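You operate a simulated robot arm through the tools that you are given. There is no shell and no other tool. Be economical: measure what you need, move in short steps, check, and stop when the job is done.

You are at the controls of a simulated robot arm. One attempt, no reset.

Task
Log out, put the camera in its cradle and switch the monitor off.
Fine: ESC logs out; shut the keyboard tray; monitor off last. Set down upright: camera.

It is judged by the outcome, as a careful person would: the job done as asked, and still so three seconds after it is handed in. It fails if anything else is knocked over, pushed out of place, dropped, spilled or broken.

Robot
A 7-joint arm with a two-finger parallel gripper on a trunk, on a base that drives. Base frame: it is fixed to the floor where the robot stands at the start and does not move with it; the origin is under the middle of the robot, x ahead of it, y to its left, z up; the surface under the hand at the start is at about z = 106.7. Readings come in cm, rad, newtons and seconds.
With the tool pointing down near the work surface it reaches from about 24 to 58 cm from the robot's upright axis, wherever it stands. Its first joint turns from -2.897 to 2.897 rad. Places, roughly: camera cradle [90, -10, 110]; enter key [40, -10, 110]; esc key [40, 0, 110]; key of the cart door [60, 10, 100]; keyboard tray [40, 10, 110]; link key [40, 30, 110]; monitor key [90, 0, 130]; power key of the computer [60, 0, 80]; power key of the printer [60, -10, 60]; print key [40, 10, 110]; read key [40, 20, 110]; screen [90, 20, 140]; test key of the printer [60, -10, 60]. Payload 3.4 kg.
Tool frame: the origin (TCP) lies between the finger pads and is the grasp point; the fingertips stand 3 cm ahead of it; z points along the fingers, y is the line along which they close. Largest opening 9.4 cm; finger width 2.8, thickness 1; the body of the gripper, 5 by 9.6 cm, starts 5.5 cm behind the TCP.
Orientation is told as [roll, pitch, yaw] about the base's x, y, z axes, in that order, counted from this pose: with the fingers straight down and closing along the base's y, the tool's x points along the base's -x, its y along +y and its z along -z.

Tools
- The arm moves only by the tool step_arm. Its argument "commands" is a list of rows, each a list of 6 numbers: the shift along the tool's x, y, z in units of 150 mm (1.0 is 150 mm), then the turn, a rotation vector about the tool's x, y, z in units of 45 degrees (1.0 is 45 degrees). In form: [[tx, ty, tz, wx, wy, wz], ...]. A call has 1 to 20 rows; each row is the pose to reach, as a shift and turn from the pose commanded when the call began, along the tool's axes at that moment. "gripper" is the closure, from 0 (fully open) to 1 (shut), set as the call begins (left out, the last holds). A call with a number of a shift or a turn outside -1 to 1 is refused whole. A row lasts 0.2 s, in which the tool goes at most 5 cm and 0.15 rad; a call with a longer step from one row to the next is refused whole, and so is a gripper value outside its range. A pose out of reach is approached as far as the arm can. The call stops where the force on the tool passes 40 N (or 10 N more than at its start, if that is more) or the arm is blocked; 0.2 s more then pass. The fingers move at their own pace (about 7.2 cm/s each) and stop on an object; they squeeze with about 35 N. The grip force told is the motor's: it shows also when the fingers shut on nothing. Time passes only in rows, and 0.2 s behind the last, so rows that repeat a pose let the fingers close. The reply holds the time, the measured pose of the TCP, the force on the tool along the base axes, the opening and the grip force, in the units named above and with some noise, with the torque about the TCP (base axes, N m) and any sound that the robot's microphone picked up.
- Cameras (640 x 400 px; columns grow to the right, rows downward): "scene" is now at [1.29, 11.95, 165.85]; the picture's right is [-0.41, -0.91, 0.00], its down [-0.66, 0.30, -0.69] and it looks along [0.63, -0.28, -0.73] (base axes); focal length 217 px, centre (320, 200). "wrist" rides on the gripper at [7.6, 1.4, -10.2] in the tool frame; the picture's right is [-0.18, 0.98, 0.00], its down [-0.75, -0.14, -0.64] and it looks along [-0.63, -0.12, 0.77] (tool axes); focal length 243 px, centre (320, 200). There is no depth. A picture from a camera that has moved, and an enlarged one, comes with that camera's place and axes in the base frame and with its lens.
- camera(camera): a new picture of that camera. No time passes.
- lift_body(by): slides the trunk up (or, below 0, down) by that many cm; the arm and the scene camera ride with it, the base frame stays. It gives what a move gives, with no picture.
- steer(legs): drives the robot by 1 to 6 legs, each [ahead, left, turn to the left] in cm, cm and rad, along the robot's own axes; the way and the turn of a leg run together, so that a leg with both is an arc; at most 150 cm and 3.142 rad a leg. The arm and the cameras ride along, it lands a little off, and it stops where it bumps. It gives what a move gives.
- aim_head(pan, tilt): turns the head with the scene camera to pan (to the left, within 2.705 rad either way) and tilt (down, from -0.506 to 1.204), counted from straight ahead of the robot. It gives what a move gives.
- enlarge(camera, box): a new picture of the part [left, top, right, bottom] of that camera's present view, enlarged. No time passes.
- sign_off(): hands the job in; it is judged then, once.

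Work in short steps. Places have to be worked out from the pictures, the camera data and where the tool is seen: move nearer, look again, correct. Check each grasp and each placing, and mend what went wrong. You have 120 turns and 78 pictures in all, those below and enlarged ones among them. Open the gripper and draw the arm clear of the work before you hand the job in, unless the task says otherwise; then end with one line.

The tools are called after "Request:" as a command line: name --pt "numbers of a row" for each row, then --argument value for the rest, lists and objects as JSON in quotes. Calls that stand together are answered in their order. step_arm: Moves the arm, as the interface text tells. Its arguments: {"type":"object","properties":{"commands":{"type":"array","items":{"type":"array","items":{"type":"number"}}},"gripper":{"type":"number"}},"required":["commands"]} The other tools are called the same way: lift_body (by) slides the trunk up or down; steer (legs) drives the base; aim_head (pan, tilt) turns the head that bears the scene camera; camera (camera) takes a picture; enlarge (camera, box) takes an enlarged picture of a part of a camera's view; sign_off () hands the job in.

At the start:

```text
time_s: 0.0
eef_pos: [31.48, -9.76, 136.57]
tcp_rot: [-0.001, 0.002, 0.0]
force: [-0.6, 0.1, -0.3]
torque: [-0.01, 0.01, 0.01]
width: 9.42
grasp_force: 0.1
trunk travel left (down, up): [-32.5, 6.1]
robot x, y, heading: [-0.33, 0.17, -0.001]
head pan, tilt: [-0.421, 0.812]
```

scene: 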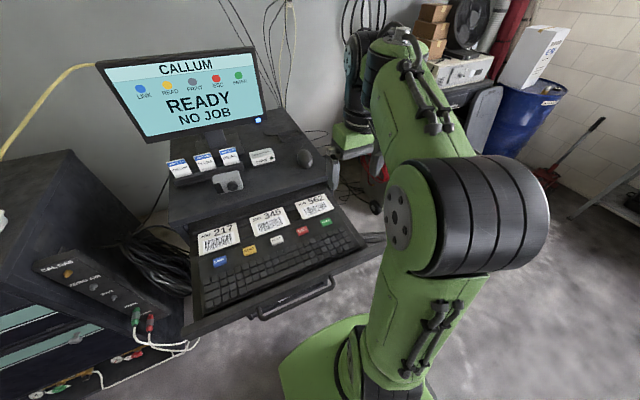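
wrist: 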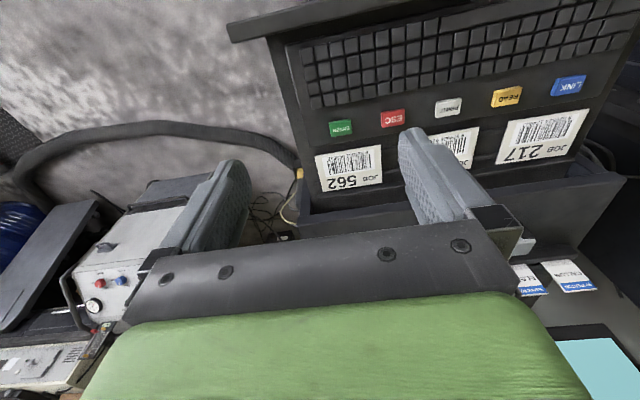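

I'll first look closer at the cart top and the keys to find the camera, its cradle and the ESC key.

Request:
enlarge --camera "scene" --box '[150, 120, 350, 245]'

Request:
enlarge --camera "scene" --box '[180, 190, 380, 315]'

Request:
enlarge --camera "scene" --box '[90, 40, 290, 165]'

```text
3.20 times, centred on (250, 182) of scene
camera zoom: at [1.29, 11.95, 165.85], right [-0.41, -0.91, 0.0], down [-0.66, 0.3, -0.69], along [0.63, -0.28, -0.73], focal length 694 px, centre (544, 256)
```

zoom: 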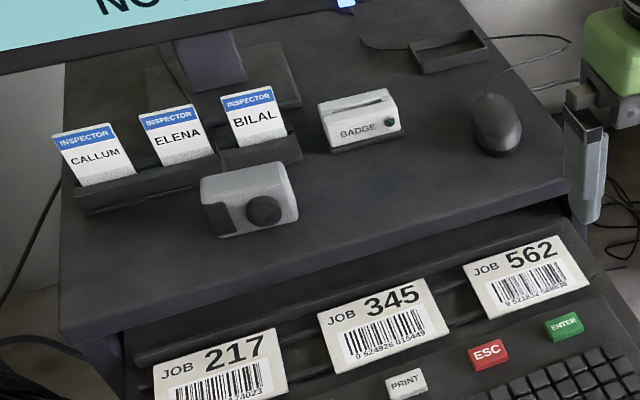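

```text
3.20 times, centred on (280, 252) of scene
camera zoom: at [1.29, 11.95, 165.85], right [-0.41, -0.91, 0.0], down [-0.66, 0.3, -0.69], along [0.63, -0.28, -0.73], focal length 694 px, centre (448, 32)
```

zoom: 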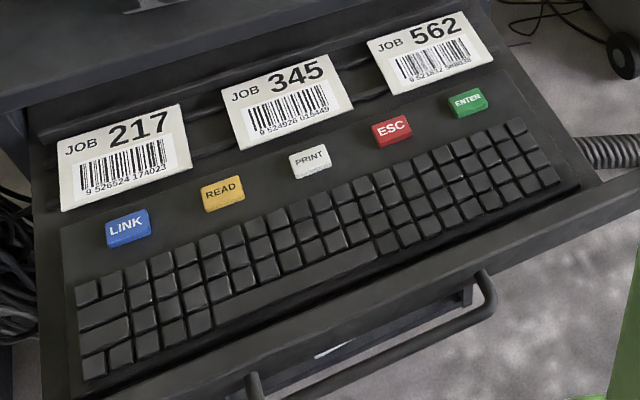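

```text
3.20 times, centred on (190, 102) of scene
camera zoom: at [1.29, 11.95, 165.85], right [-0.41, -0.91, 0.0], down [-0.66, 0.3, -0.69], along [0.63, -0.28, -0.73], focal length 694 px, centre (736, 512)
```

zoom: 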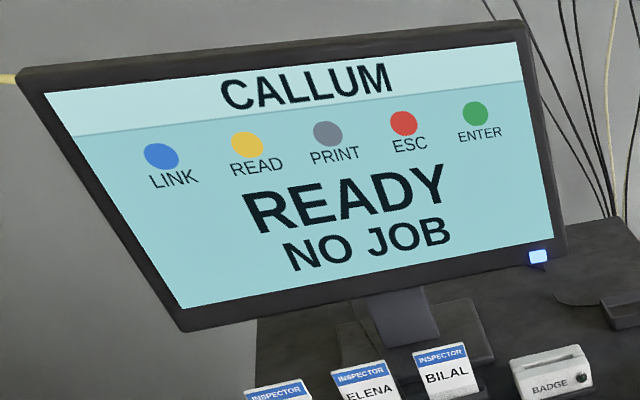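

ESC looks to be near (41, 0.3, 108), the camera near (65, 18) and the cradle near (92, -13). I move shut fingers over ESC, staying well above it, and look again.

Request:
step_arm --pt "-0.127 0.134 0.16 0 0 0" --pt "-0.253 0.268 0.33 0 0 0" --pt "-0.38 0.402 0.5 0 0 0" --pt "-0.507 0.536 0.66 0 0 0" --pt "-0.633 0.67 0.838 0 0 0" --pt "-0.633 0.67 0.838 0 0 0" --gripper 1

Request:
camera --camera "wrist"

Request:
camera --camera "scene"

```text
time_s: 1.4
eef_pos: [40.83, 0.41, 124.03]
tcp_rot: [0.0, 0.0, -0.002]
force: [0.1, -0.2, 0.1]
torque: [0.0, -0.03, 0.02]
width: 0.0
grasp_force: 33.1
trunk travel left (down, up): [-32.5, 6.1]
robot x, y, heading: [-0.01, -0.08, -0.002]
head pan, tilt: [-0.421, 0.812]
```

```text
72 pictures are left
camera wrist: at [33.21, 1.76, 134.2], right [0.18, 0.98, 0.0], down [0.75, -0.14, 0.64], along [0.63, -0.12, -0.77], focal length 243 px, centre (320, 200)
```

wrist: 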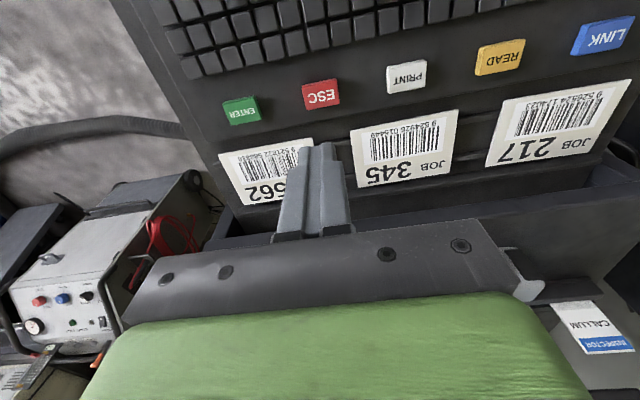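

```text
71 pictures are left
camera scene: at [1.2, 11.9, 165.85], right [-0.41, -0.91, 0.0], down [-0.66, 0.3, -0.69], along [0.63, -0.28, -0.73], focal length 217 px, centre (320, 200)
```

scene: 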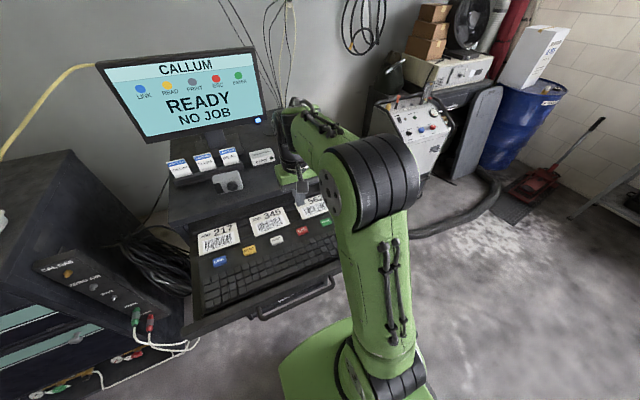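

The tool is centred on ESC (40.8, 0.5). I lower to about 2.5 cm over the key and check.

Request:
step_arm --pt "0 0 0.25 0 0 0" --pt "0 0 0.5 0 0 0" --pt "0 0 0.667 0 0 0" --pt "0 0 0.667 0 0 0"

Request:
enlarge --camera "wrist" --box '[160, 0, 480, 200]'

```text
time_s: 2.4
eef_pos: [40.85, 0.28, 113.87]
tcp_rot: [0.0, 0.0, 0.0]
force: [-0.3, 0.0, -0.5]
torque: [0.01, -0.01, 0.01]
width: 0.01
grasp_force: 32.8
trunk travel left (down, up): [-32.5, 6.1]
robot x, y, heading: [-0.31, -0.0, -0.001]
head pan, tilt: [-0.421, 0.812]
```

```text
2.00 times, centred on (320, 100) of wrist
camera zoom: at [33.24, 1.69, 124.14], right [0.18, 0.98, 0.0], down [0.75, -0.14, 0.64], along [0.63, -0.12, -0.77], focal length 485 px, centre (320, 400)
```

zoom: 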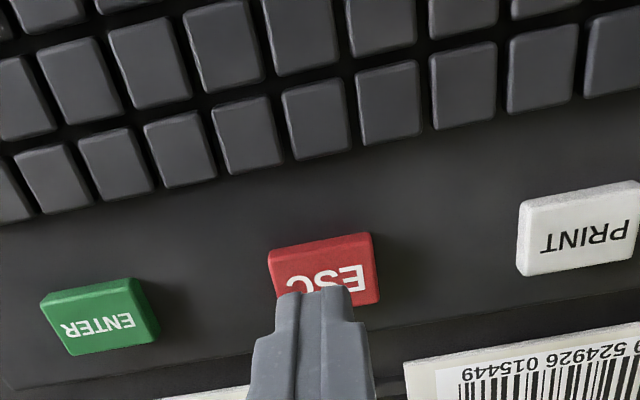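

ESC centre is at about (40.3, 0.45); I correct slightly and press in small steps.

Request:
step_arm --pt "0.037 0.011 0 0 0 0" --pt "0.037 0.011 0.07 0 0 0" --pt "0.037 0.011 0.12 0 0 0" --pt "0.037 0.011 0.15 0 0 0" --pt "0.037 0.011 0.17 0 0 0" --pt "0.037 0.011 0.19 0 0 0"

Request:
camera --camera "scene"

```text
time_s: 3.8
eef_pos: [40.44, 0.52, 111.2]
tcp_rot: [-0.001, -0.004, 0.0]
force: [-0.6, -1.4, 8.9]
torque: [-0.03, -0.01, 0.02]
width: 0.0
grasp_force: 33.0
trunk travel left (down, up): [-32.5, 6.1]
robot x, y, heading: [-0.25, -0.46, -0.001]
head pan, tilt: [-0.421, 0.812]
heard: click
```

```text
69 pictures are left
camera scene: at [1.19, 11.93, 165.86], right [-0.41, -0.91, 0.0], down [-0.66, 0.3, -0.69], along [0.63, -0.28, -0.73], focal length 217 px, centre (320, 200)
```

scene: 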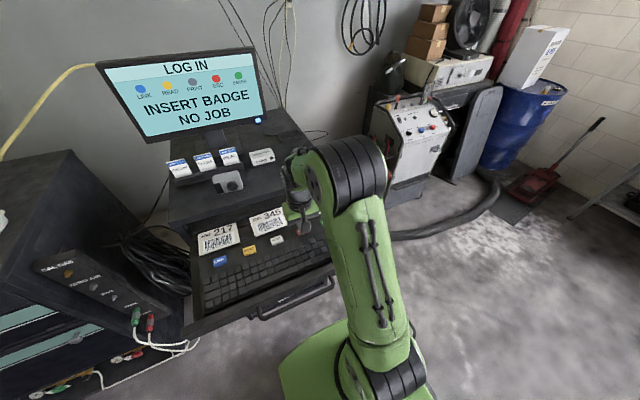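

Screen now reads LOG IN / INSERT BADGE, so logged out. I raise the arm and back the base a few cm so that the arm can get in front of the tray handle (about x 25, y 8, z 103).

Request:
step_arm --pt "0 0 -0.3 0 0 0" --pt "0 0 -0.6 0 0 0" --pt "0 0 -0.85 0 0 0"

Request:
steer --legs '[[-8, 0, 0]]'

Request:
aim_head --pan -0.1 --tilt 1.1

Request:
camera --camera "scene"

Request:
camera --camera "wrist"

```text
time_s: 4.6
eef_pos: [40.48, 0.59, 123.98]
tcp_rot: [-0.001, 0.0, -0.001]
force: [-0.1, 0.0, 1.0]
torque: [0.01, 0.0, 0.0]
width: 0.0
grasp_force: 32.7
trunk travel left (down, up): [-32.5, 6.1]
robot x, y, heading: [-0.2, -0.15, 0.002]
head pan, tilt: [-0.421, 0.812]
```

```text
time_s: 5.7
eef_pos: [32.3, 0.56, 123.91]
tcp_rot: [-0.001, -0.003, 0.0]
force: [0.6, -0.8, 0.0]
torque: [0.04, -0.02, -0.01]
width: 0.0
grasp_force: 33.3
trunk travel left (down, up): [-32.5, 6.1]
robot x, y, heading: [-7.92, -0.04, -0.0]
head pan, tilt: [-0.421, 0.812]
```

```text
time_s: 6.5
eef_pos: [32.58, 0.55, 123.99]
tcp_rot: [0.0, 0.001, 0.0]
force: [0.6, 0.4, 0.9]
torque: [0.0, 0.01, 0.0]
width: 0.0
grasp_force: 32.7
trunk travel left (down, up): [-32.5, 6.1]
robot x, y, heading: [-8.03, 0.05, -0.002]
head pan, tilt: [-0.099, 1.1]
```

```text
68 pictures are left
camera scene: at [-7.68, 14.58, 163.78], right [-0.1, -0.99, 0.0], down [-0.89, 0.09, -0.45], along [0.45, -0.05, -0.89], focal length 217 px, centre (320, 200)
```

scene: 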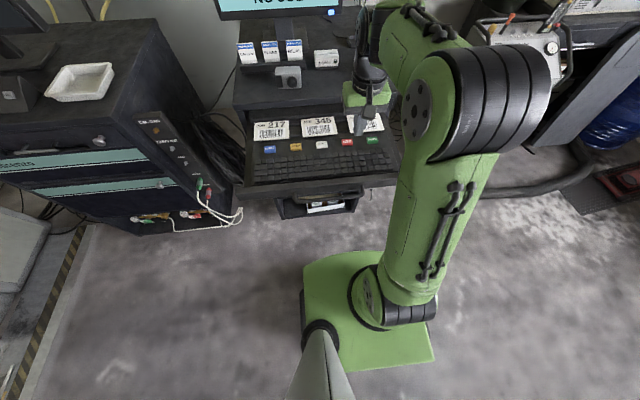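

```text
67 pictures are left
camera wrist: at [24.87, 1.95, 134.15], right [0.19, 0.98, 0.0], down [0.75, -0.14, 0.64], along [0.63, -0.12, -0.77], focal length 243 px, centre (320, 200)
```

wrist: 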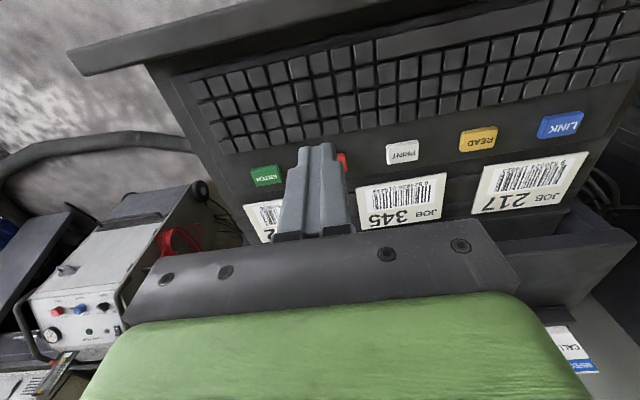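

I zoom on the tray front and handle from here.

Request:
enlarge --camera "scene" --box '[220, 110, 420, 235]'

```text
3.20 times, centred on (320, 172) of scene
camera zoom: at [-7.68, 14.58, 163.78], right [-0.1, -0.99, 0.0], down [-0.89, 0.09, -0.45], along [0.45, -0.05, -0.89], focal length 694 px, centre (320, 288)
```

zoom: 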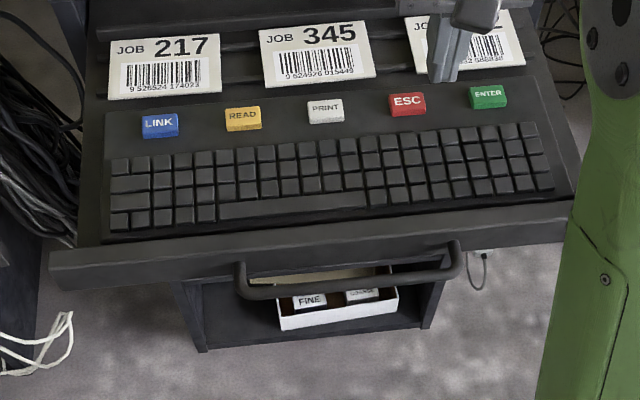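

The tray front panel is near x 25 and its handle near x 22.5, y 8, z 103–104. I swing to (17.5, 8.3) in front of it, still high.

Request:
step_arm --pt "0.25 0.13 0 0 0 0" --pt "0.5 0.26 0 0 0 0" --pt "0.75 0.39 0 0 0 0" --pt "0.993 0.516 0 0 0 0" --pt "0.993 0.516 0 0 0 0"

Request:
step_arm --pt "0 0 0.25 0 0 0" --pt "0 0 0.5 0 0 0" --pt "0 0 0.6 0 0 0" --pt "0 0 0.6 0 0 0"

Request:
camera --camera "wrist"

Request:
camera --camera "scene"

```text
time_s: 7.7
eef_pos: [17.55, 8.45, 123.79]
tcp_rot: [-0.001, 0.001, -0.003]
force: [1.6, 0.6, 0.3]
torque: [-0.02, 0.02, 0.01]
width: 0.0
grasp_force: 32.9
trunk travel left (down, up): [-32.5, 6.1]
robot x, y, heading: [-7.71, 0.24, 0.0]
head pan, tilt: [-0.099, 1.1]
```

```text
time_s: 8.7
eef_pos: [17.54, 8.43, 114.75]
tcp_rot: [0.0, 0.001, -0.002]
force: [-0.6, 0.0, -0.1]
torque: [-0.05, 0.0, 0.01]
width: 0.02
grasp_force: 33.1
trunk travel left (down, up): [-32.5, 6.1]
robot x, y, heading: [-7.83, 0.01, -0.002]
head pan, tilt: [-0.099, 1.1]
```

```text
65 pictures are left
camera wrist: at [9.86, 9.83, 125.0], right [0.19, 0.98, 0.0], down [0.75, -0.14, 0.64], along [0.63, -0.12, -0.77], focal length 243 px, centre (320, 200)
```

wrist: 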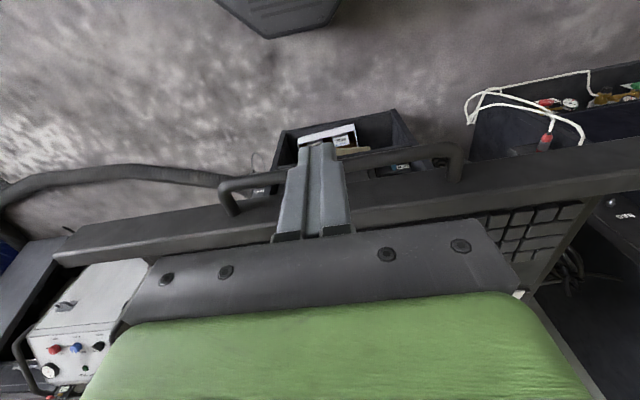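

```text
64 pictures are left
camera scene: at [-7.76, 14.6, 163.78], right [-0.1, -0.99, 0.0], down [-0.89, 0.09, -0.45], along [0.45, -0.05, -0.89], focal length 217 px, centre (320, 200)
```

scene: 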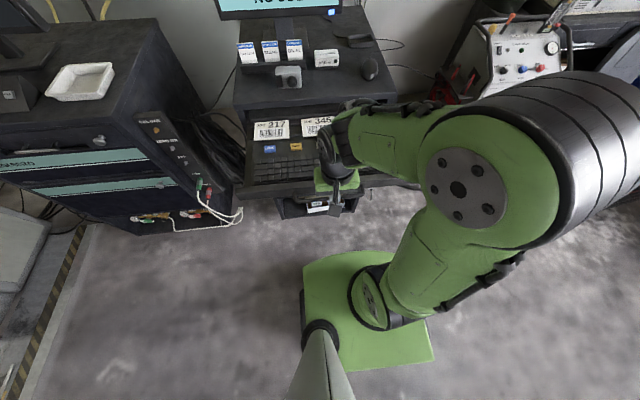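

The bar is at about x 23, z 104. I lower the fingers in front of it to tip z ≈ 101 and then push gently forward.

Request:
step_arm --pt "0 0 0.25 0 0 0" --pt "0 0 0.5 0 0 0" --pt "0 0 0.717 0 0 0" --pt "0 0 0.717 0 0 0"

Request:
step_arm --pt "-0.1 0 0 0 0 0" --pt "-0.2 0 0 0 0 0" --pt "-0.3 0 0 0 0 0" --pt "-0.4 0 0 0 0 0" --pt "-0.5 0 0 0 0 0" --pt "-0.6 0 0 0 0 0"

Request:
camera --camera "wrist"

```text
time_s: 9.7
eef_pos: [17.64, 8.41, 104.21]
tcp_rot: [-0.002, -0.001, -0.005]
force: [-0.5, 0.0, -0.4]
torque: [0.0, 0.01, 0.02]
width: 0.0
grasp_force: 32.8
trunk travel left (down, up): [-32.5, 6.1]
robot x, y, heading: [-8.12, -0.15, -0.001]
head pan, tilt: [-0.099, 1.1]
```

```text
time_s: 11.1
eef_pos: [26.85, 8.36, 104.15]
tcp_rot: [-0.001, 0.001, -0.002]
force: [-0.7, 0.0, 0.1]
torque: [-0.02, 0.03, 0.0]
width: 0.0
grasp_force: 33.4
trunk travel left (down, up): [-32.5, 6.1]
robot x, y, heading: [-8.15, -0.07, -0.006]
head pan, tilt: [-0.099, 1.1]
```

```text
63 pictures are left
camera wrist: at [19.15, 9.72, 114.44], right [0.19, 0.98, 0.0], down [0.75, -0.14, 0.64], along [0.63, -0.12, -0.77], focal length 243 px, centre (320, 200)
```

wrist: 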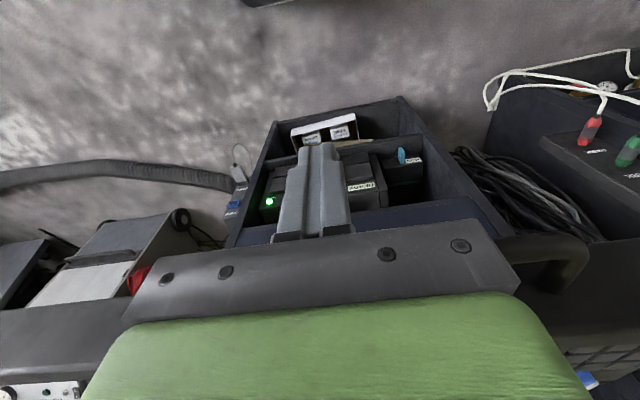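

No notable resistance; I need to confirm whether the handle is in front of the fingers or being pushed.

Request:
enlarge --camera "scene" --box '[200, 60, 440, 210]'

```text
2.67 times, centred on (320, 135) of scene
camera zoom: at [-7.7, 14.6, 163.77], right [-0.1, -0.99, 0.0], down [-0.89, 0.09, -0.45], along [0.45, -0.05, -0.89], focal length 578 px, centre (320, 373)
```

zoom: 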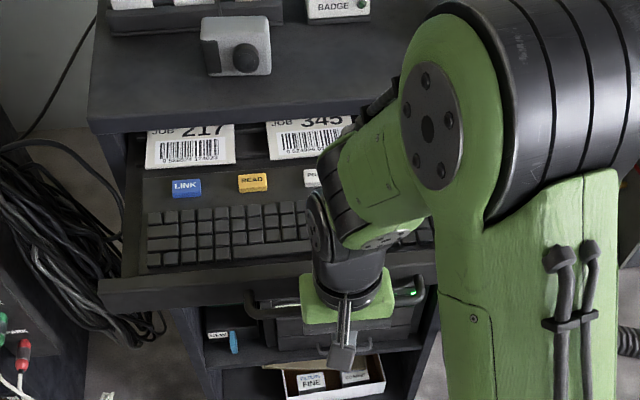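

The tray is sliding in (cards going under the top). I continue pushing.

Request:
step_arm --pt "-0.1 0 0 0 0 0" --pt "-0.2 0 0 0 0 0" --pt "-0.3 0 0 0 0 0" --pt "-0.4 0 0 0 0 0" --pt "-0.5 0 0 0 0 0" --pt "-0.6 0 0 0 0 0" --pt "-0.7 0 0 0 0 0" --pt "-0.8 0 0 0 0 0" --pt "-0.9 0 0 0 0 0" --pt "-1 0 0 0 0 0"

Request:
enlarge --camera "scene" --box '[200, 60, 440, 210]'

```text
time_s: 13.3
eef_pos: [41.67, 8.39, 104.21]
tcp_rot: [-0.001, 0.0, 0.0]
force: [0.2, 0.3, -0.2]
torque: [0.0, 0.04, -0.01]
width: 0.03
grasp_force: 33.5
trunk travel left (down, up): [-32.5, 6.1]
robot x, y, heading: [-8.18, 0.08, -0.003]
head pan, tilt: [-0.099, 1.1]
```

```text
2.67 times, centred on (320, 135) of scene
camera zoom: at [-7.68, 14.61, 163.77], right [-0.1, -0.99, 0.0], down [-0.89, 0.09, -0.45], along [0.45, -0.05, -0.89], focal length 578 px, centre (320, 373)
```

zoom: 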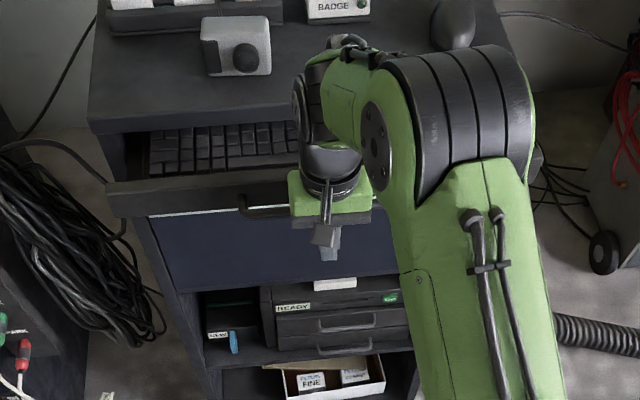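

Nearly in. I draw back 10 cm, drive ahead 10 cm so the arm keeps reach, then finish pushing.

Request:
step_arm --pt "0.25 0 0 0 0 0" --pt "0.5 0 0 0 0 0" --pt "0.667 0 0 0 0 0" --pt "0.667 0 0 0 0 0"

Request:
steer --legs '[[9, 0, 0]]'

Request:
step_arm --pt "-0.1 0 0 0 0 0" --pt "-0.2 0 0 0 0 0" --pt "-0.27 0 0 0 0 0" --pt "-0.34 0 0 0 0 0" --pt "-0.41 0 0 0 0 0" --pt "-0.48 0 0 0 0 0" --pt "-0.55 0 0 0 0 0"

Request:
camera --camera "scene"

```text
time_s: 14.3
eef_pos: [31.72, 8.51, 104.28]
tcp_rot: [0.0, 0.0, -0.002]
force: [1.1, -0.1, -1.3]
torque: [0.02, 0.01, -0.01]
width: 0.01
grasp_force: 33.1
trunk travel left (down, up): [-32.5, 6.1]
robot x, y, heading: [-8.08, 0.07, -0.005]
head pan, tilt: [-0.099, 1.1]
```

```text
time_s: 15.4
eef_pos: [40.8, 8.37, 104.14]
tcp_rot: [-0.001, 0.001, -0.003]
force: [0.9, 0.6, 0.3]
torque: [-0.03, 0.01, 0.0]
width: 0.0
grasp_force: 33.2
trunk travel left (down, up): [-32.5, 6.1]
robot x, y, heading: [1.03, -0.3, -0.003]
head pan, tilt: [-0.099, 1.1]
```

```text
time_s: 17.0
eef_pos: [48.74, 8.27, 104.28]
tcp_rot: [0.0, 0.003, -0.004]
force: [-7.6, 0.4, -1.1]
torque: [0.03, -0.26, 0.11]
width: 0.0
grasp_force: 33.3
trunk travel left (down, up): [-32.5, 6.1]
robot x, y, heading: [0.38, -0.42, -0.004]
head pan, tilt: [-0.099, 1.1]
```

```text
60 pictures are left
camera scene: at [0.89, 14.57, 163.77], right [-0.1, -0.99, 0.0], down [-0.89, 0.09, -0.46], along [0.45, -0.05, -0.89], focal length 217 px, centre (320, 200)
```

scene: 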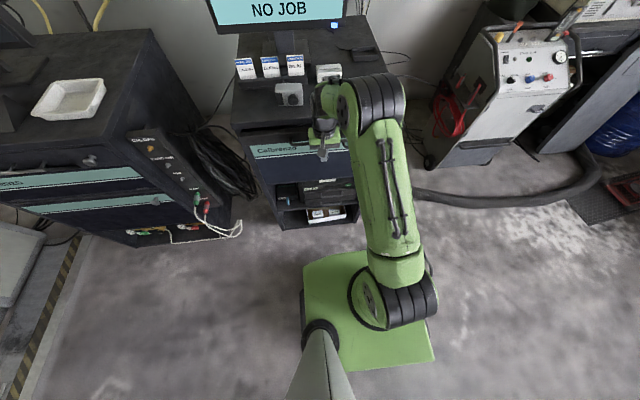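

There is resistance now (7.6 N); I push a little more and zoom to see if the tray is flush.

Request:
step_arm --pt "-0.03 0 0 0 0 0" --pt "-0.06 0 0 0 0 0" --pt "-0.09 0 0 0 0 0" --pt "-0.12 0 0 0 0 0"

Request:
enlarge --camera "scene" --box '[210, 60, 410, 185]'

```text
time_s: 17.6
eef_pos: [48.63, 8.33, 104.19]
tcp_rot: [0.0, 0.019, 0.0]
force: [-19.7, -1.2, 7.5]
torque: [0.11, -0.91, 0.13]
width: 0.0
grasp_force: 33.2
trunk travel left (down, up): [-32.5, 6.1]
robot x, y, heading: [0.82, 0.06, -0.001]
head pan, tilt: [-0.099, 1.1]
stopped in row 2: the force on the tool passed its limit at 42 N (the readings are from after the stop); the commanded pose is now the measured one
```

```text
3.20 times, centred on (310, 122) of scene
camera zoom: at [0.46, 14.48, 163.81], right [-0.1, -0.99, 0.0], down [-0.88, 0.09, -0.46], along [0.46, -0.05, -0.89], focal length 694 px, centre (352, 448)
```

zoom: 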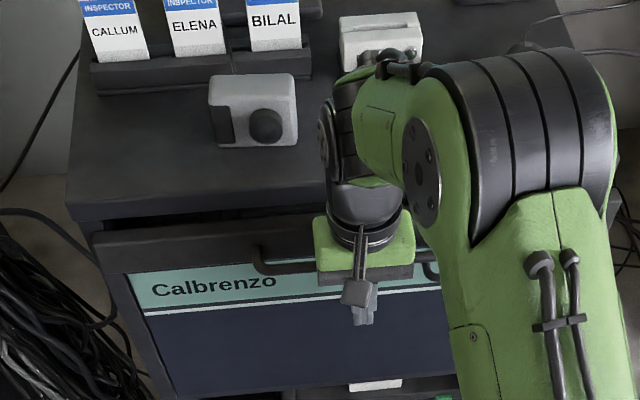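

The push stopped at 42 N at x 48.6; by pixel geometry the panel is about flush with the cart top. I back off, raise, and check the tray.

Request:
step_arm --pt "0.2 0 0 0 0 0" --pt "0.4 0 0 0 0 0" --pt "0.6 0 0 0 0 0" --pt "0.8 0 0 0 0 0"

Request:
step_arm --pt "0 0 -0.3 0 0 0" --pt "0 0 -0.6 0 0 0" --pt "0 0 -0.9 0 0 0" --pt "0 0 -1 0 0 0"

Request:
camera --camera "wrist"

Request:
enlarge --camera "scene" --box '[210, 60, 410, 185]'

```text
time_s: 18.6
eef_pos: [36.94, 8.33, 104.06]
tcp_rot: [-0.001, 0.014, -0.002]
force: [0.6, 0.4, 0.8]
torque: [0.02, -0.01, 0.0]
width: 0.01
grasp_force: 32.9
trunk travel left (down, up): [-32.5, 6.1]
robot x, y, heading: [0.49, -0.07, -0.005]
head pan, tilt: [-0.099, 1.1]
```

```text
time_s: 19.6
eef_pos: [37.23, 8.65, 119.25]
tcp_rot: [-0.001, 0.016, -0.001]
force: [0.2, -0.2, 0.1]
torque: [-0.02, 0.01, 0.01]
width: 0.01
grasp_force: 33.6
trunk travel left (down, up): [-32.5, 6.1]
robot x, y, heading: [0.74, -0.19, -0.003]
head pan, tilt: [-0.099, 1.1]
```

```text
58 pictures are left
camera wrist: at [29.77, 9.97, 129.62], right [0.19, 0.98, -0.01], down [0.76, -0.14, 0.63], along [0.62, -0.12, -0.78], focal length 243 px, centre (320, 200)
```

wrist: 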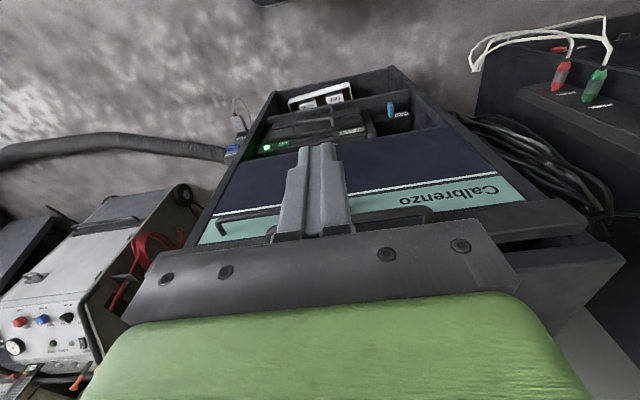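

```text
3.20 times, centred on (310, 122) of scene
camera zoom: at [1.11, 14.58, 163.77], right [-0.1, -0.99, 0.0], down [-0.89, 0.09, -0.45], along [0.45, -0.05, -0.89], focal length 694 px, centre (352, 448)
```

zoom: 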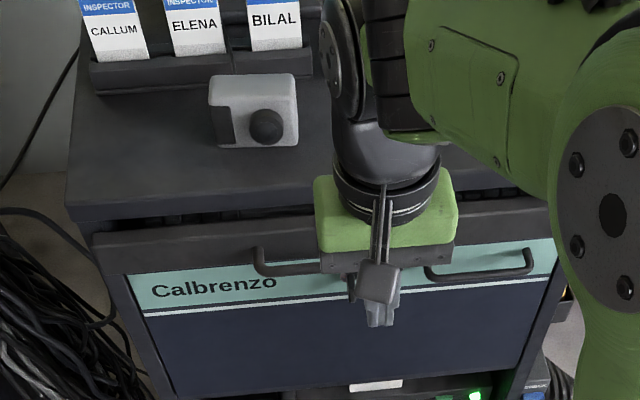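

I enlarge the wrist view at the panel's left end to judge the gap.

Request:
enlarge --camera "wrist" --box '[400, 160, 640, 310]'

Request:
step_arm --pt "0.25 0.2 0 0 0 0" --pt "0.5 0.4 0 0 0 0" --pt "0.5 0.6 0 0 0 0" --pt "0.5 0.8 0 0 0 0"

Request:
camera --camera "scene"

Request:
camera --camera "wrist"

```text
2.67 times, centred on (520, 235) of wrist
camera zoom: at [29.77, 9.97, 129.62], right [0.19, 0.98, -0.01], down [0.76, -0.14, 0.63], along [0.62, -0.12, -0.78], focal length 647 px, centre (-213, 107)
```

zoom: 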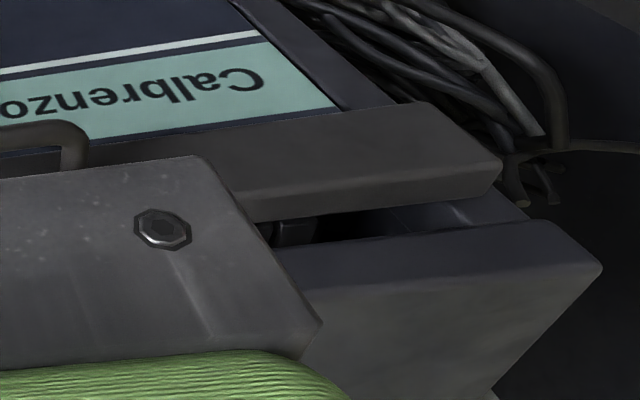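

```text
time_s: 20.6
eef_pos: [29.83, 20.62, 119.14]
tcp_rot: [-0.004, 0.016, -0.001]
force: [-1.0, 0.2, -0.5]
torque: [-0.02, -0.01, 0.01]
width: 0.0
grasp_force: 33.3
trunk travel left (down, up): [-32.5, 6.1]
robot x, y, heading: [0.59, 0.12, -0.007]
head pan, tilt: [-0.099, 1.1]
```

```text
55 pictures are left
camera scene: at [1.06, 14.69, 163.76], right [-0.1, -0.99, 0.0], down [-0.89, 0.09, -0.45], along [0.45, -0.05, -0.89], focal length 217 px, centre (320, 200)
```

scene: 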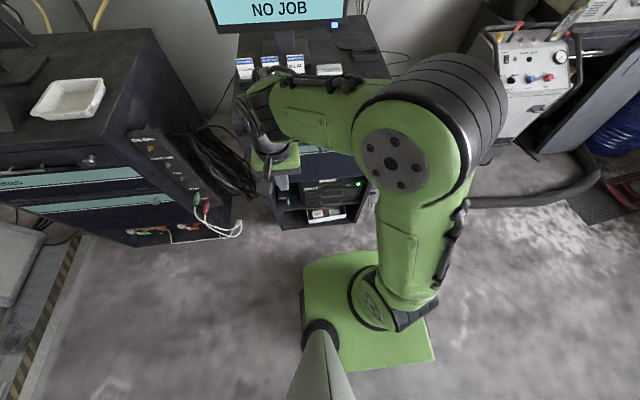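

```text
54 pictures are left
camera wrist: at [22.35, 22.14, 129.46], right [0.19, 0.98, -0.01], down [0.76, -0.14, 0.63], along [0.62, -0.12, -0.78], focal length 243 px, centre (320, 200)
```

wrist: 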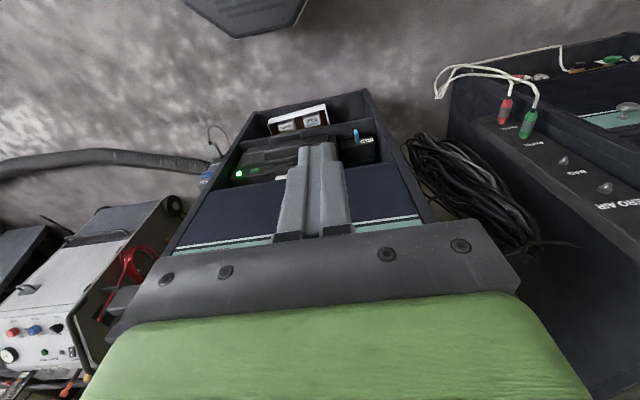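

I check the slot region in the scene view with the arm out of the way.

Request:
enlarge --camera "scene" --box '[280, 80, 400, 155]'

```text
5.33 times, centred on (340, 118) of scene
camera zoom: at [1.06, 14.69, 163.76], right [-0.1, -0.99, 0.0], down [-0.89, 0.09, -0.45], along [0.45, -0.05, -0.89], focal length 1156 px, centre (213, 640)
```

zoom: 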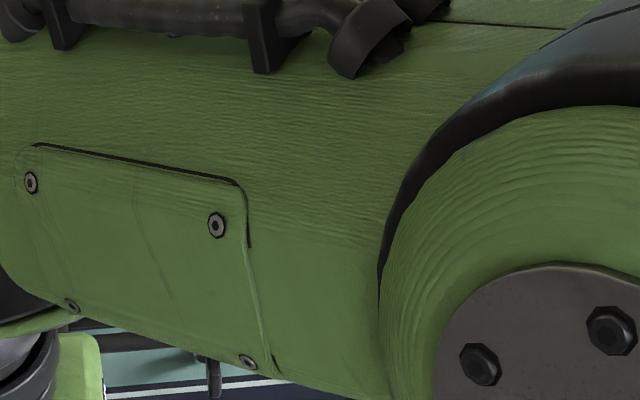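

The tray moved about 30 cm to a hard stop, with its panel back against the cart front, so I judge it shut. I raise the arm, open the gripper and drive ahead for a close look at the camera near (65, 18).

Request:
step_arm --pt "0 0 -0.3 0 0 0" --pt "0 0 -0.6 0 0 0" --pt "0 0 -0.9 0 0 0" --pt "0 0 -0.9 0 0 0" --gripper 0

Request:
steer --legs '[[16, 0, 0]]'

Request:
aim_head --pan -0.1 --tilt 0.8

Request:
camera --camera "wrist"

Request:
camera --camera "scene"

```text
time_s: 21.6
eef_pos: [30.12, 20.55, 132.76]
tcp_rot: [-0.002, 0.018, -0.002]
force: [0.3, -0.2, 0.0]
torque: [-0.03, 0.02, -0.02]
width: 9.37
grasp_force: 0.2
trunk travel left (down, up): [-32.5, 6.1]
robot x, y, heading: [0.91, -0.22, -0.007]
head pan, tilt: [-0.099, 1.1]
```

```text
time_s: 23.0
eef_pos: [46.21, 20.46, 132.75]
tcp_rot: [-0.002, 0.018, -0.002]
force: [-0.3, 0.1, 0.0]
torque: [-0.03, 0.06, 0.02]
width: 9.4
grasp_force: 0.0
trunk travel left (down, up): [-32.5, 6.1]
robot x, y, heading: [16.86, 0.11, -0.004]
head pan, tilt: [-0.099, 1.1]
```

```text
time_s: 23.8
eef_pos: [46.14, 20.52, 132.67]
tcp_rot: [-0.002, 0.016, -0.001]
force: [0.0, 0.0, -0.1]
torque: [0.0, 0.02, 0.0]
width: 9.4
grasp_force: 0.1
trunk travel left (down, up): [-32.5, 6.1]
robot x, y, heading: [16.74, -0.16, -0.006]
head pan, tilt: [-0.099, 0.799]
```

```text
52 pictures are left
camera wrist: at [38.62, 21.88, 143.08], right [0.19, 0.98, -0.01], down [0.76, -0.14, 0.63], along [0.62, -0.12, -0.78], focal length 243 px, centre (320, 200)
```

wrist: 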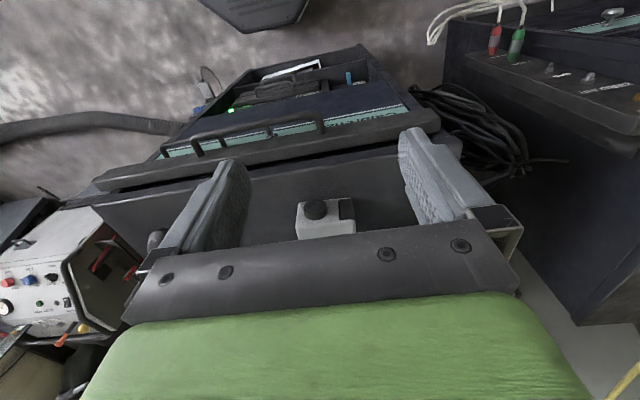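

```text
51 pictures are left
camera scene: at [18.76, 14.32, 165.94], right [-0.1, -0.99, 0.0], down [-0.71, 0.07, -0.7], along [0.69, -0.07, -0.72], focal length 217 px, centre (320, 200)
```

scene: 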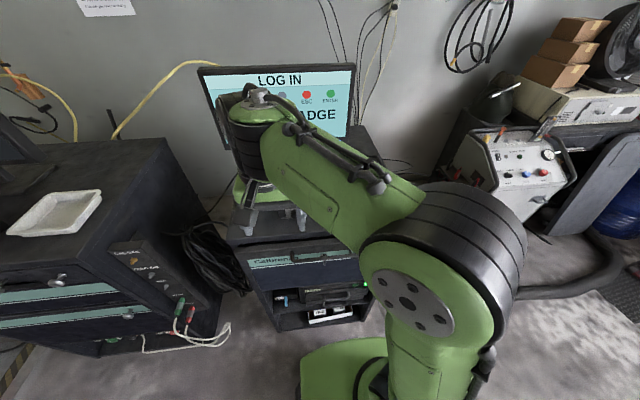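

The wrist sees the camera well. I zoom on it and the tray slot.

Request:
enlarge --camera "wrist" --box '[240, 150, 432, 270]'

Request:
enlarge --camera "wrist" --box '[80, 70, 480, 320]'

```text
3.33 times, centred on (336, 210) of wrist
camera zoom: at [38.62, 21.88, 143.08], right [0.19, 0.98, -0.01], down [0.76, -0.14, 0.63], along [0.62, -0.12, -0.78], focal length 809 px, centre (267, 167)
```

zoom: 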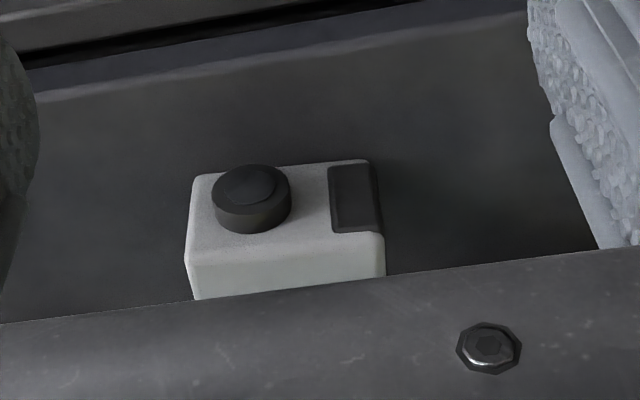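

```text
1.60 times, centred on (280, 195) of wrist
camera zoom: at [38.62, 21.88, 143.08], right [0.19, 0.98, -0.01], down [0.76, -0.14, 0.63], along [0.62, -0.12, -0.78], focal length 388 px, centre (384, 208)
```

zoom: 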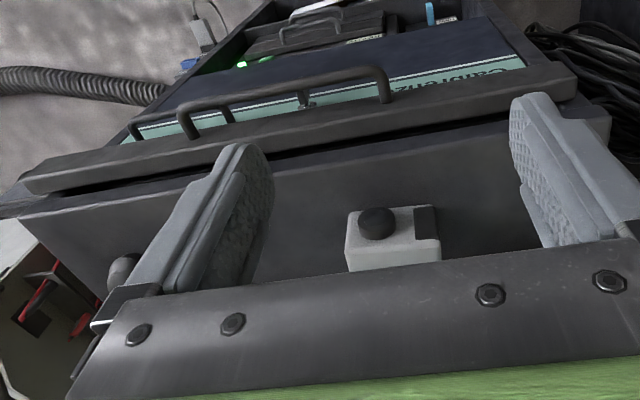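

Camera body: x ≈ 63.1–67.7, y ≈ 13.4–22.1, z 112.5–118, lens facing the robot and covering y 14.4–18.5. I'll grip it front-to-back beside the lens at y ≈ 20.6, so I turn the tool by +90° yaw up here first.

Request:
step_arm --pt "0 0 0 0 -0.003 -0.167" --pt "0 0 0 0 -0.006 -0.334" --pt "0 0 0 0 -0.01 -0.5" --pt "0 0 0 0 -0.014 -0.667" --pt "0 0 0 0 -0.017 -0.834" --pt "0 0 0 0 -0.02 -1" --pt "0 0 0 0 -0.02 -1"

Request:
step_arm --pt "0 0 0 0 0 -0.167" --pt "0 0 0 0 0 -0.334" --pt "0 0 0 0 0 -0.5" --pt "0 0 0 0 0 -0.667" --pt "0 0 0 0 0 -0.834" --pt "0 0 0 0 0 -1" --pt "0 0 0 0 0 -1"

```text
time_s: 25.4
eef_pos: [46.13, 20.41, 132.77]
tcp_rot: [0.004, -0.002, 0.785]
force: [0.3, 0.0, 0.2]
torque: [-0.01, -0.01, -0.02]
width: 9.42
grasp_force: 0.0
trunk travel left (down, up): [-32.5, 6.1]
robot x, y, heading: [16.8, -0.15, -0.007]
head pan, tilt: [-0.099, 0.799]
```

```text
time_s: 27.0
eef_pos: [46.02, 20.54, 132.81]
tcp_rot: [0.002, -0.002, 1.57]
force: [-0.7, -1.1, -0.4]
torque: [0.0, -0.01, 0.01]
width: 9.41
grasp_force: 0.0
trunk travel left (down, up): [-32.5, 6.1]
robot x, y, heading: [16.71, 0.24, -0.003]
head pan, tilt: [-0.099, 0.799]
```

Yaw is 90°. Now forward along x at the same height, then look.

Request:
step_arm --pt "0 -0.25 0 0 0 0" --pt "0 -0.5 0 0 0 0" --pt "0 -0.75 0 0 0 0" --pt "0 -1 0 0 0 0"

Request:
step_arm --pt "0 -0.2 0 0 0 0" --pt "0 -0.293 0 0 0 0" --pt "0 -0.293 0 0 0 0"

Request:
camera --camera "wrist"

Request:
camera --camera "scene"

```text
time_s: 28.0
eef_pos: [61.49, 20.56, 132.64]
tcp_rot: [0.008, -0.001, 1.566]
force: [0.7, 0.8, 0.4]
torque: [-0.03, 0.04, -0.01]
width: 9.39
grasp_force: 0.0
trunk travel left (down, up): [-32.5, 6.1]
robot x, y, heading: [16.85, -0.3, -0.0]
head pan, tilt: [-0.099, 0.799]
```

```text
time_s: 28.8
eef_pos: [63.18, 19.89, 131.72]
tcp_rot: [0.003, -0.005, 1.57]
force: [-0.3, 0.4, 0.2]
torque: [-0.03, 0.01, 0.0]
width: 9.4
grasp_force: 0.0
out of reach, approached as far as the arm can: row 1, 2, 3
trunk travel left (down, up): [-32.5, 6.1]
robot x, y, heading: [16.95, -0.27, -0.005]
head pan, tilt: [-0.099, 0.799]
```

```text
48 pictures are left
camera wrist: at [61.74, 12.25, 141.85], right [-0.98, 0.19, 0.0], down [0.14, 0.75, 0.64], along [0.12, 0.63, -0.77], focal length 243 px, centre (320, 200)
```

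wrist: 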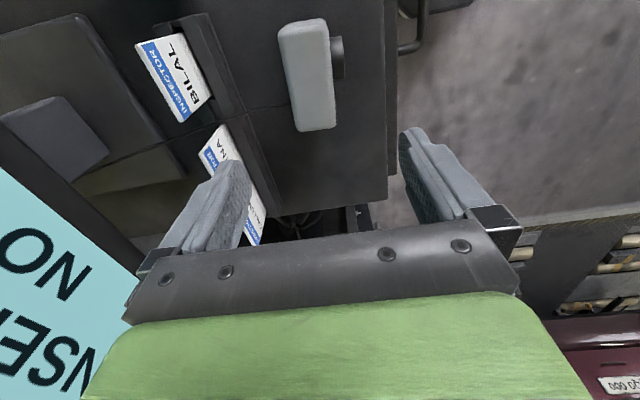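

```text
47 pictures are left
camera scene: at [18.83, 14.36, 165.95], right [-0.1, -0.99, 0.0], down [-0.71, 0.07, -0.7], along [0.69, -0.07, -0.72], focal length 217 px, centre (320, 200)
```

scene: 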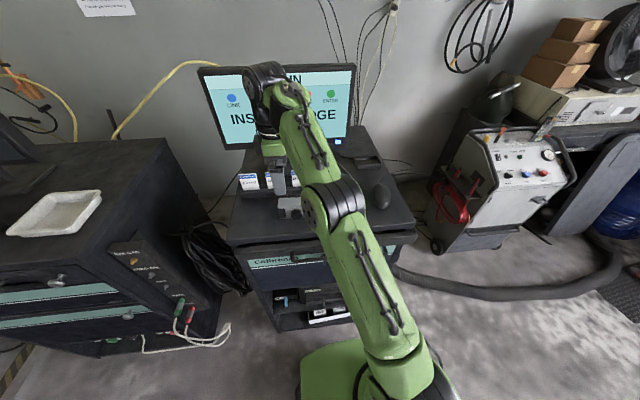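

At that height the target is slightly out of reach; the camera's body is now seen at x ≈ 61.9–65.8, y ≈ 13.7–22.3. I draw the arm back 5 cm, drive 5 cm ahead, and re-check.

Request:
step_arm --pt "0 0.17 0 0 0 0" --pt "0 0.333 0 0 0 0" --pt "0 0.333 0 0 0 0"

Request:
steer --legs '[[5, 0, 0]]'

```text
time_s: 29.6
eef_pos: [58.26, 20.05, 131.49]
tcp_rot: [0.005, -0.004, 1.567]
force: [-0.3, 0.0, -0.1]
torque: [0.0, 0.02, -0.01]
width: 9.39
grasp_force: 0.0
trunk travel left (down, up): [-32.5, 6.1]
robot x, y, heading: [16.75, -0.08, -0.003]
head pan, tilt: [-0.099, 0.799]
```

```text
time_s: 30.5
eef_pos: [63.23, 20.04, 131.51]
tcp_rot: [0.003, -0.005, 1.566]
force: [0.0, -0.4, 0.0]
torque: [0.03, 0.03, 0.03]
width: 9.4
grasp_force: 0.1
trunk travel left (down, up): [-32.5, 6.1]
robot x, y, heading: [21.47, -0.11, -0.004]
head pan, tilt: [-0.099, 0.799]
```

Now shift to (63.9, 20.6) and descend to TCP 125, tips still above the camera, and check.

Request:
step_arm --pt "-0.037 -0.045 0 0 0 0" --pt "-0.037 -0.045 0.22 0 0 0" --pt "-0.037 -0.045 0.43 0 0 0" --pt "-0.037 -0.045 0.43 0 0 0"

Request:
camera --camera "wrist"

Request:
enlarge --camera "scene" --box '[220, 120, 420, 245]'

```text
time_s: 31.5
eef_pos: [63.84, 20.41, 124.99]
tcp_rot: [0.003, -0.004, 1.567]
force: [0.0, -0.6, -1.2]
torque: [0.03, 0.02, -0.02]
width: 9.37
grasp_force: 0.1
trunk travel left (down, up): [-32.5, 6.1]
robot x, y, heading: [21.64, -0.43, -0.005]
head pan, tilt: [-0.099, 0.799]
```

```text
46 pictures are left
camera wrist: at [62.42, 12.85, 135.14], right [-0.98, 0.19, 0.0], down [0.15, 0.75, 0.64], along [0.12, 0.63, -0.76], focal length 243 px, centre (320, 200)
```

wrist: 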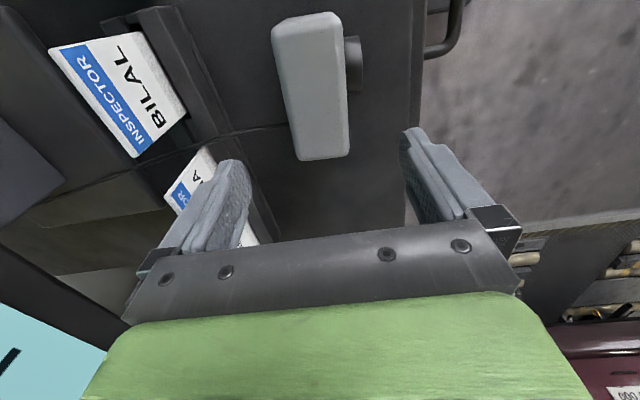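

```text
3.20 times, centred on (320, 182) of scene
camera zoom: at [23.85, 14.25, 165.95], right [-0.1, -0.99, 0.0], down [-0.71, 0.08, -0.7], along [0.69, -0.07, -0.72], focal length 694 px, centre (320, 256)
```

zoom: 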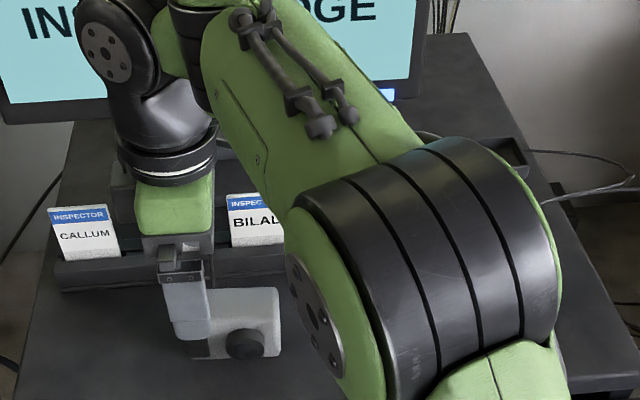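

Aligned: body x-centre 63.85, +y end at 22.4, lens ends at y≈18.3; fingers cover y 19–21.8. I descend to TCP 118.2.

Request:
step_arm --pt "0 0 0.12 0 0 0" --pt "0 0 0.24 0 0 0" --pt "0 0 0.36 0 0 0" --pt "0 0 0.45 0 0 0" --pt "0 0 0.45 0 0 0"

Request:
camera --camera "wrist"

Request:
enlarge --camera "scene" --box '[230, 160, 330, 235]'

```text
time_s: 32.7
eef_pos: [63.86, 20.64, 118.32]
tcp_rot: [0.003, -0.003, 1.568]
force: [0.3, 0.3, -0.5]
torque: [0.01, 0.02, 0.0]
width: 9.42
grasp_force: 0.0
trunk travel left (down, up): [-32.5, 6.1]
robot x, y, heading: [21.98, 0.02, -0.007]
head pan, tilt: [-0.099, 0.799]
```

```text
44 pictures are left
camera wrist: at [62.32, 12.91, 128.5], right [-0.98, 0.19, 0.0], down [0.15, 0.75, 0.64], along [0.12, 0.63, -0.76], focal length 243 px, centre (320, 200)
```

wrist: 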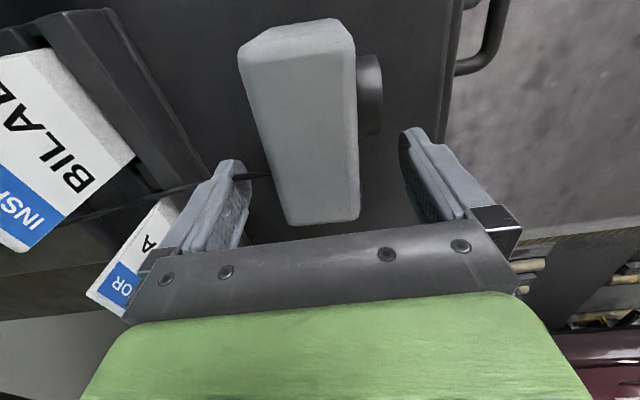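

```text
5.33 times, centred on (280, 198) of scene
camera zoom: at [23.81, 14.28, 165.95], right [-0.1, -0.99, 0.0], down [-0.71, 0.08, -0.7], along [0.69, -0.07, -0.72], focal length 1156 px, centre (533, 213)
```

zoom: 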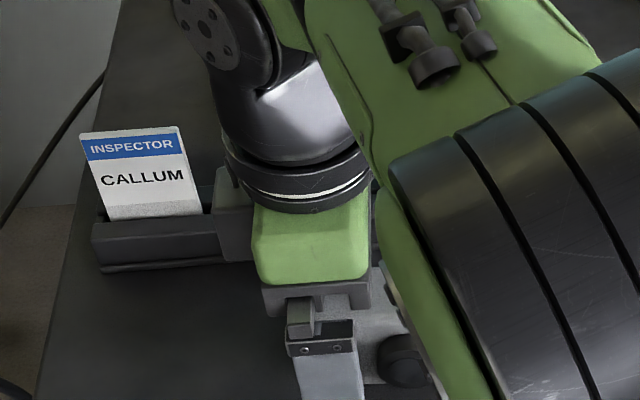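

The fingers straddle the body correctly. I close the gripper.

Request:
step_arm --pt "0 0 0 0 0 0" --pt "0 0 0 0 0 0" --pt "0 0 0 0 0 0" --pt "0 0 0 0 0 0" --gripper 1

Request:
camera --camera "wrist"

```text
time_s: 33.7
eef_pos: [63.82, 20.62, 118.31]
tcp_rot: [0.002, -0.003, 1.568]
force: [0.5, -0.9, 0.1]
torque: [-0.06, -0.06, -0.03]
width: 4.4
grasp_force: 34.6
trunk travel left (down, up): [-32.5, 6.1]
robot x, y, heading: [21.83, -0.36, -0.004]
head pan, tilt: [-0.099, 0.799]
```

```text
42 pictures are left
camera wrist: at [62.32, 12.92, 128.52], right [-0.98, 0.19, 0.0], down [0.15, 0.75, 0.64], along [0.12, 0.63, -0.76], focal length 243 px, centre (320, 200)
```

wrist: 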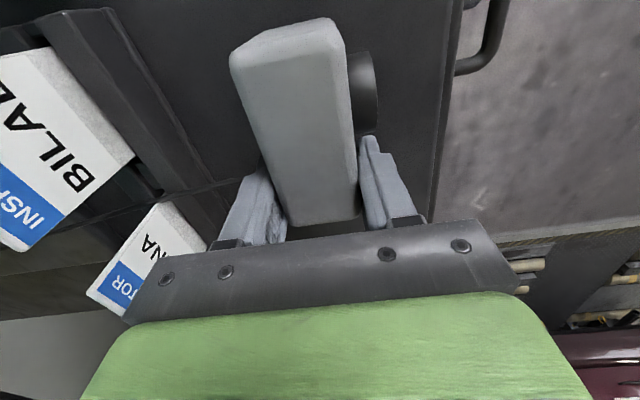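

Gripped at 4.4 cm. I lift 4 cm and check it hangs level.

Request:
step_arm --pt "0 0 -0.06 0 0 0" --pt "0 0 -0.14 0 0 0" --pt "0 0 -0.27 0 0 0" --pt "0 0 -0.27 0 0 0"

Request:
camera --camera "wrist"

Request:
enlarge --camera "scene" --box '[220, 120, 380, 220]'

```text
time_s: 34.7
eef_pos: [63.79, 20.76, 122.34]
tcp_rot: [0.003, -0.005, 1.567]
force: [-0.3, 0.4, -0.2]
torque: [0.04, 0.02, 0.0]
width: 3.91
grasp_force: 35.1
trunk travel left (down, up): [-32.5, 6.1]
robot x, y, heading: [21.76, 0.27, -0.004]
head pan, tilt: [-0.099, 0.799]
```

```text
41 pictures are left
camera wrist: at [62.3, 13.01, 132.52], right [-0.98, 0.19, 0.0], down [0.15, 0.75, 0.64], along [0.12, 0.63, -0.77], focal length 243 px, centre (320, 200)
```

wrist: 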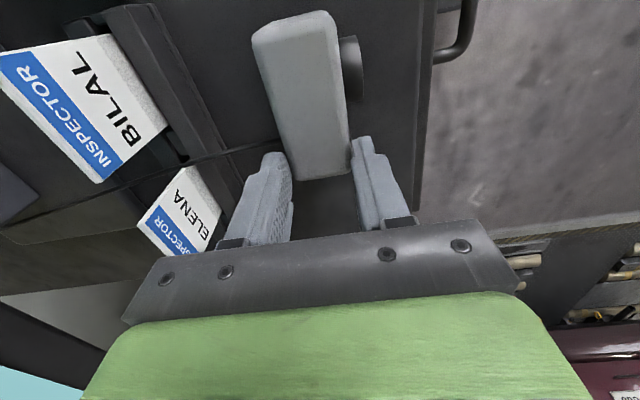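

```text
4.00 times, centred on (300, 170) of scene
camera zoom: at [23.86, 14.32, 165.94], right [-0.1, -0.99, 0.0], down [-0.71, 0.07, -0.7], along [0.69, -0.07, -0.72], focal length 867 px, centre (400, 320)
```

zoom: 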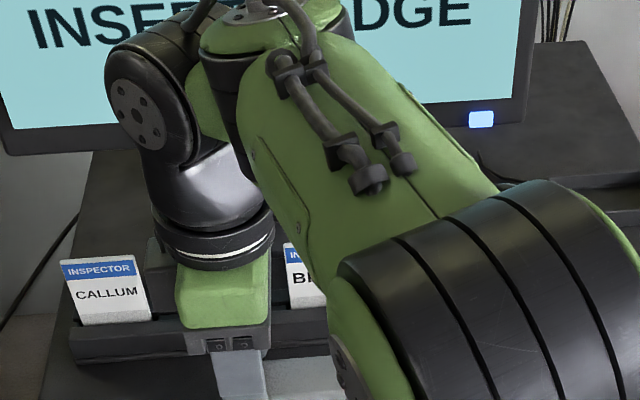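

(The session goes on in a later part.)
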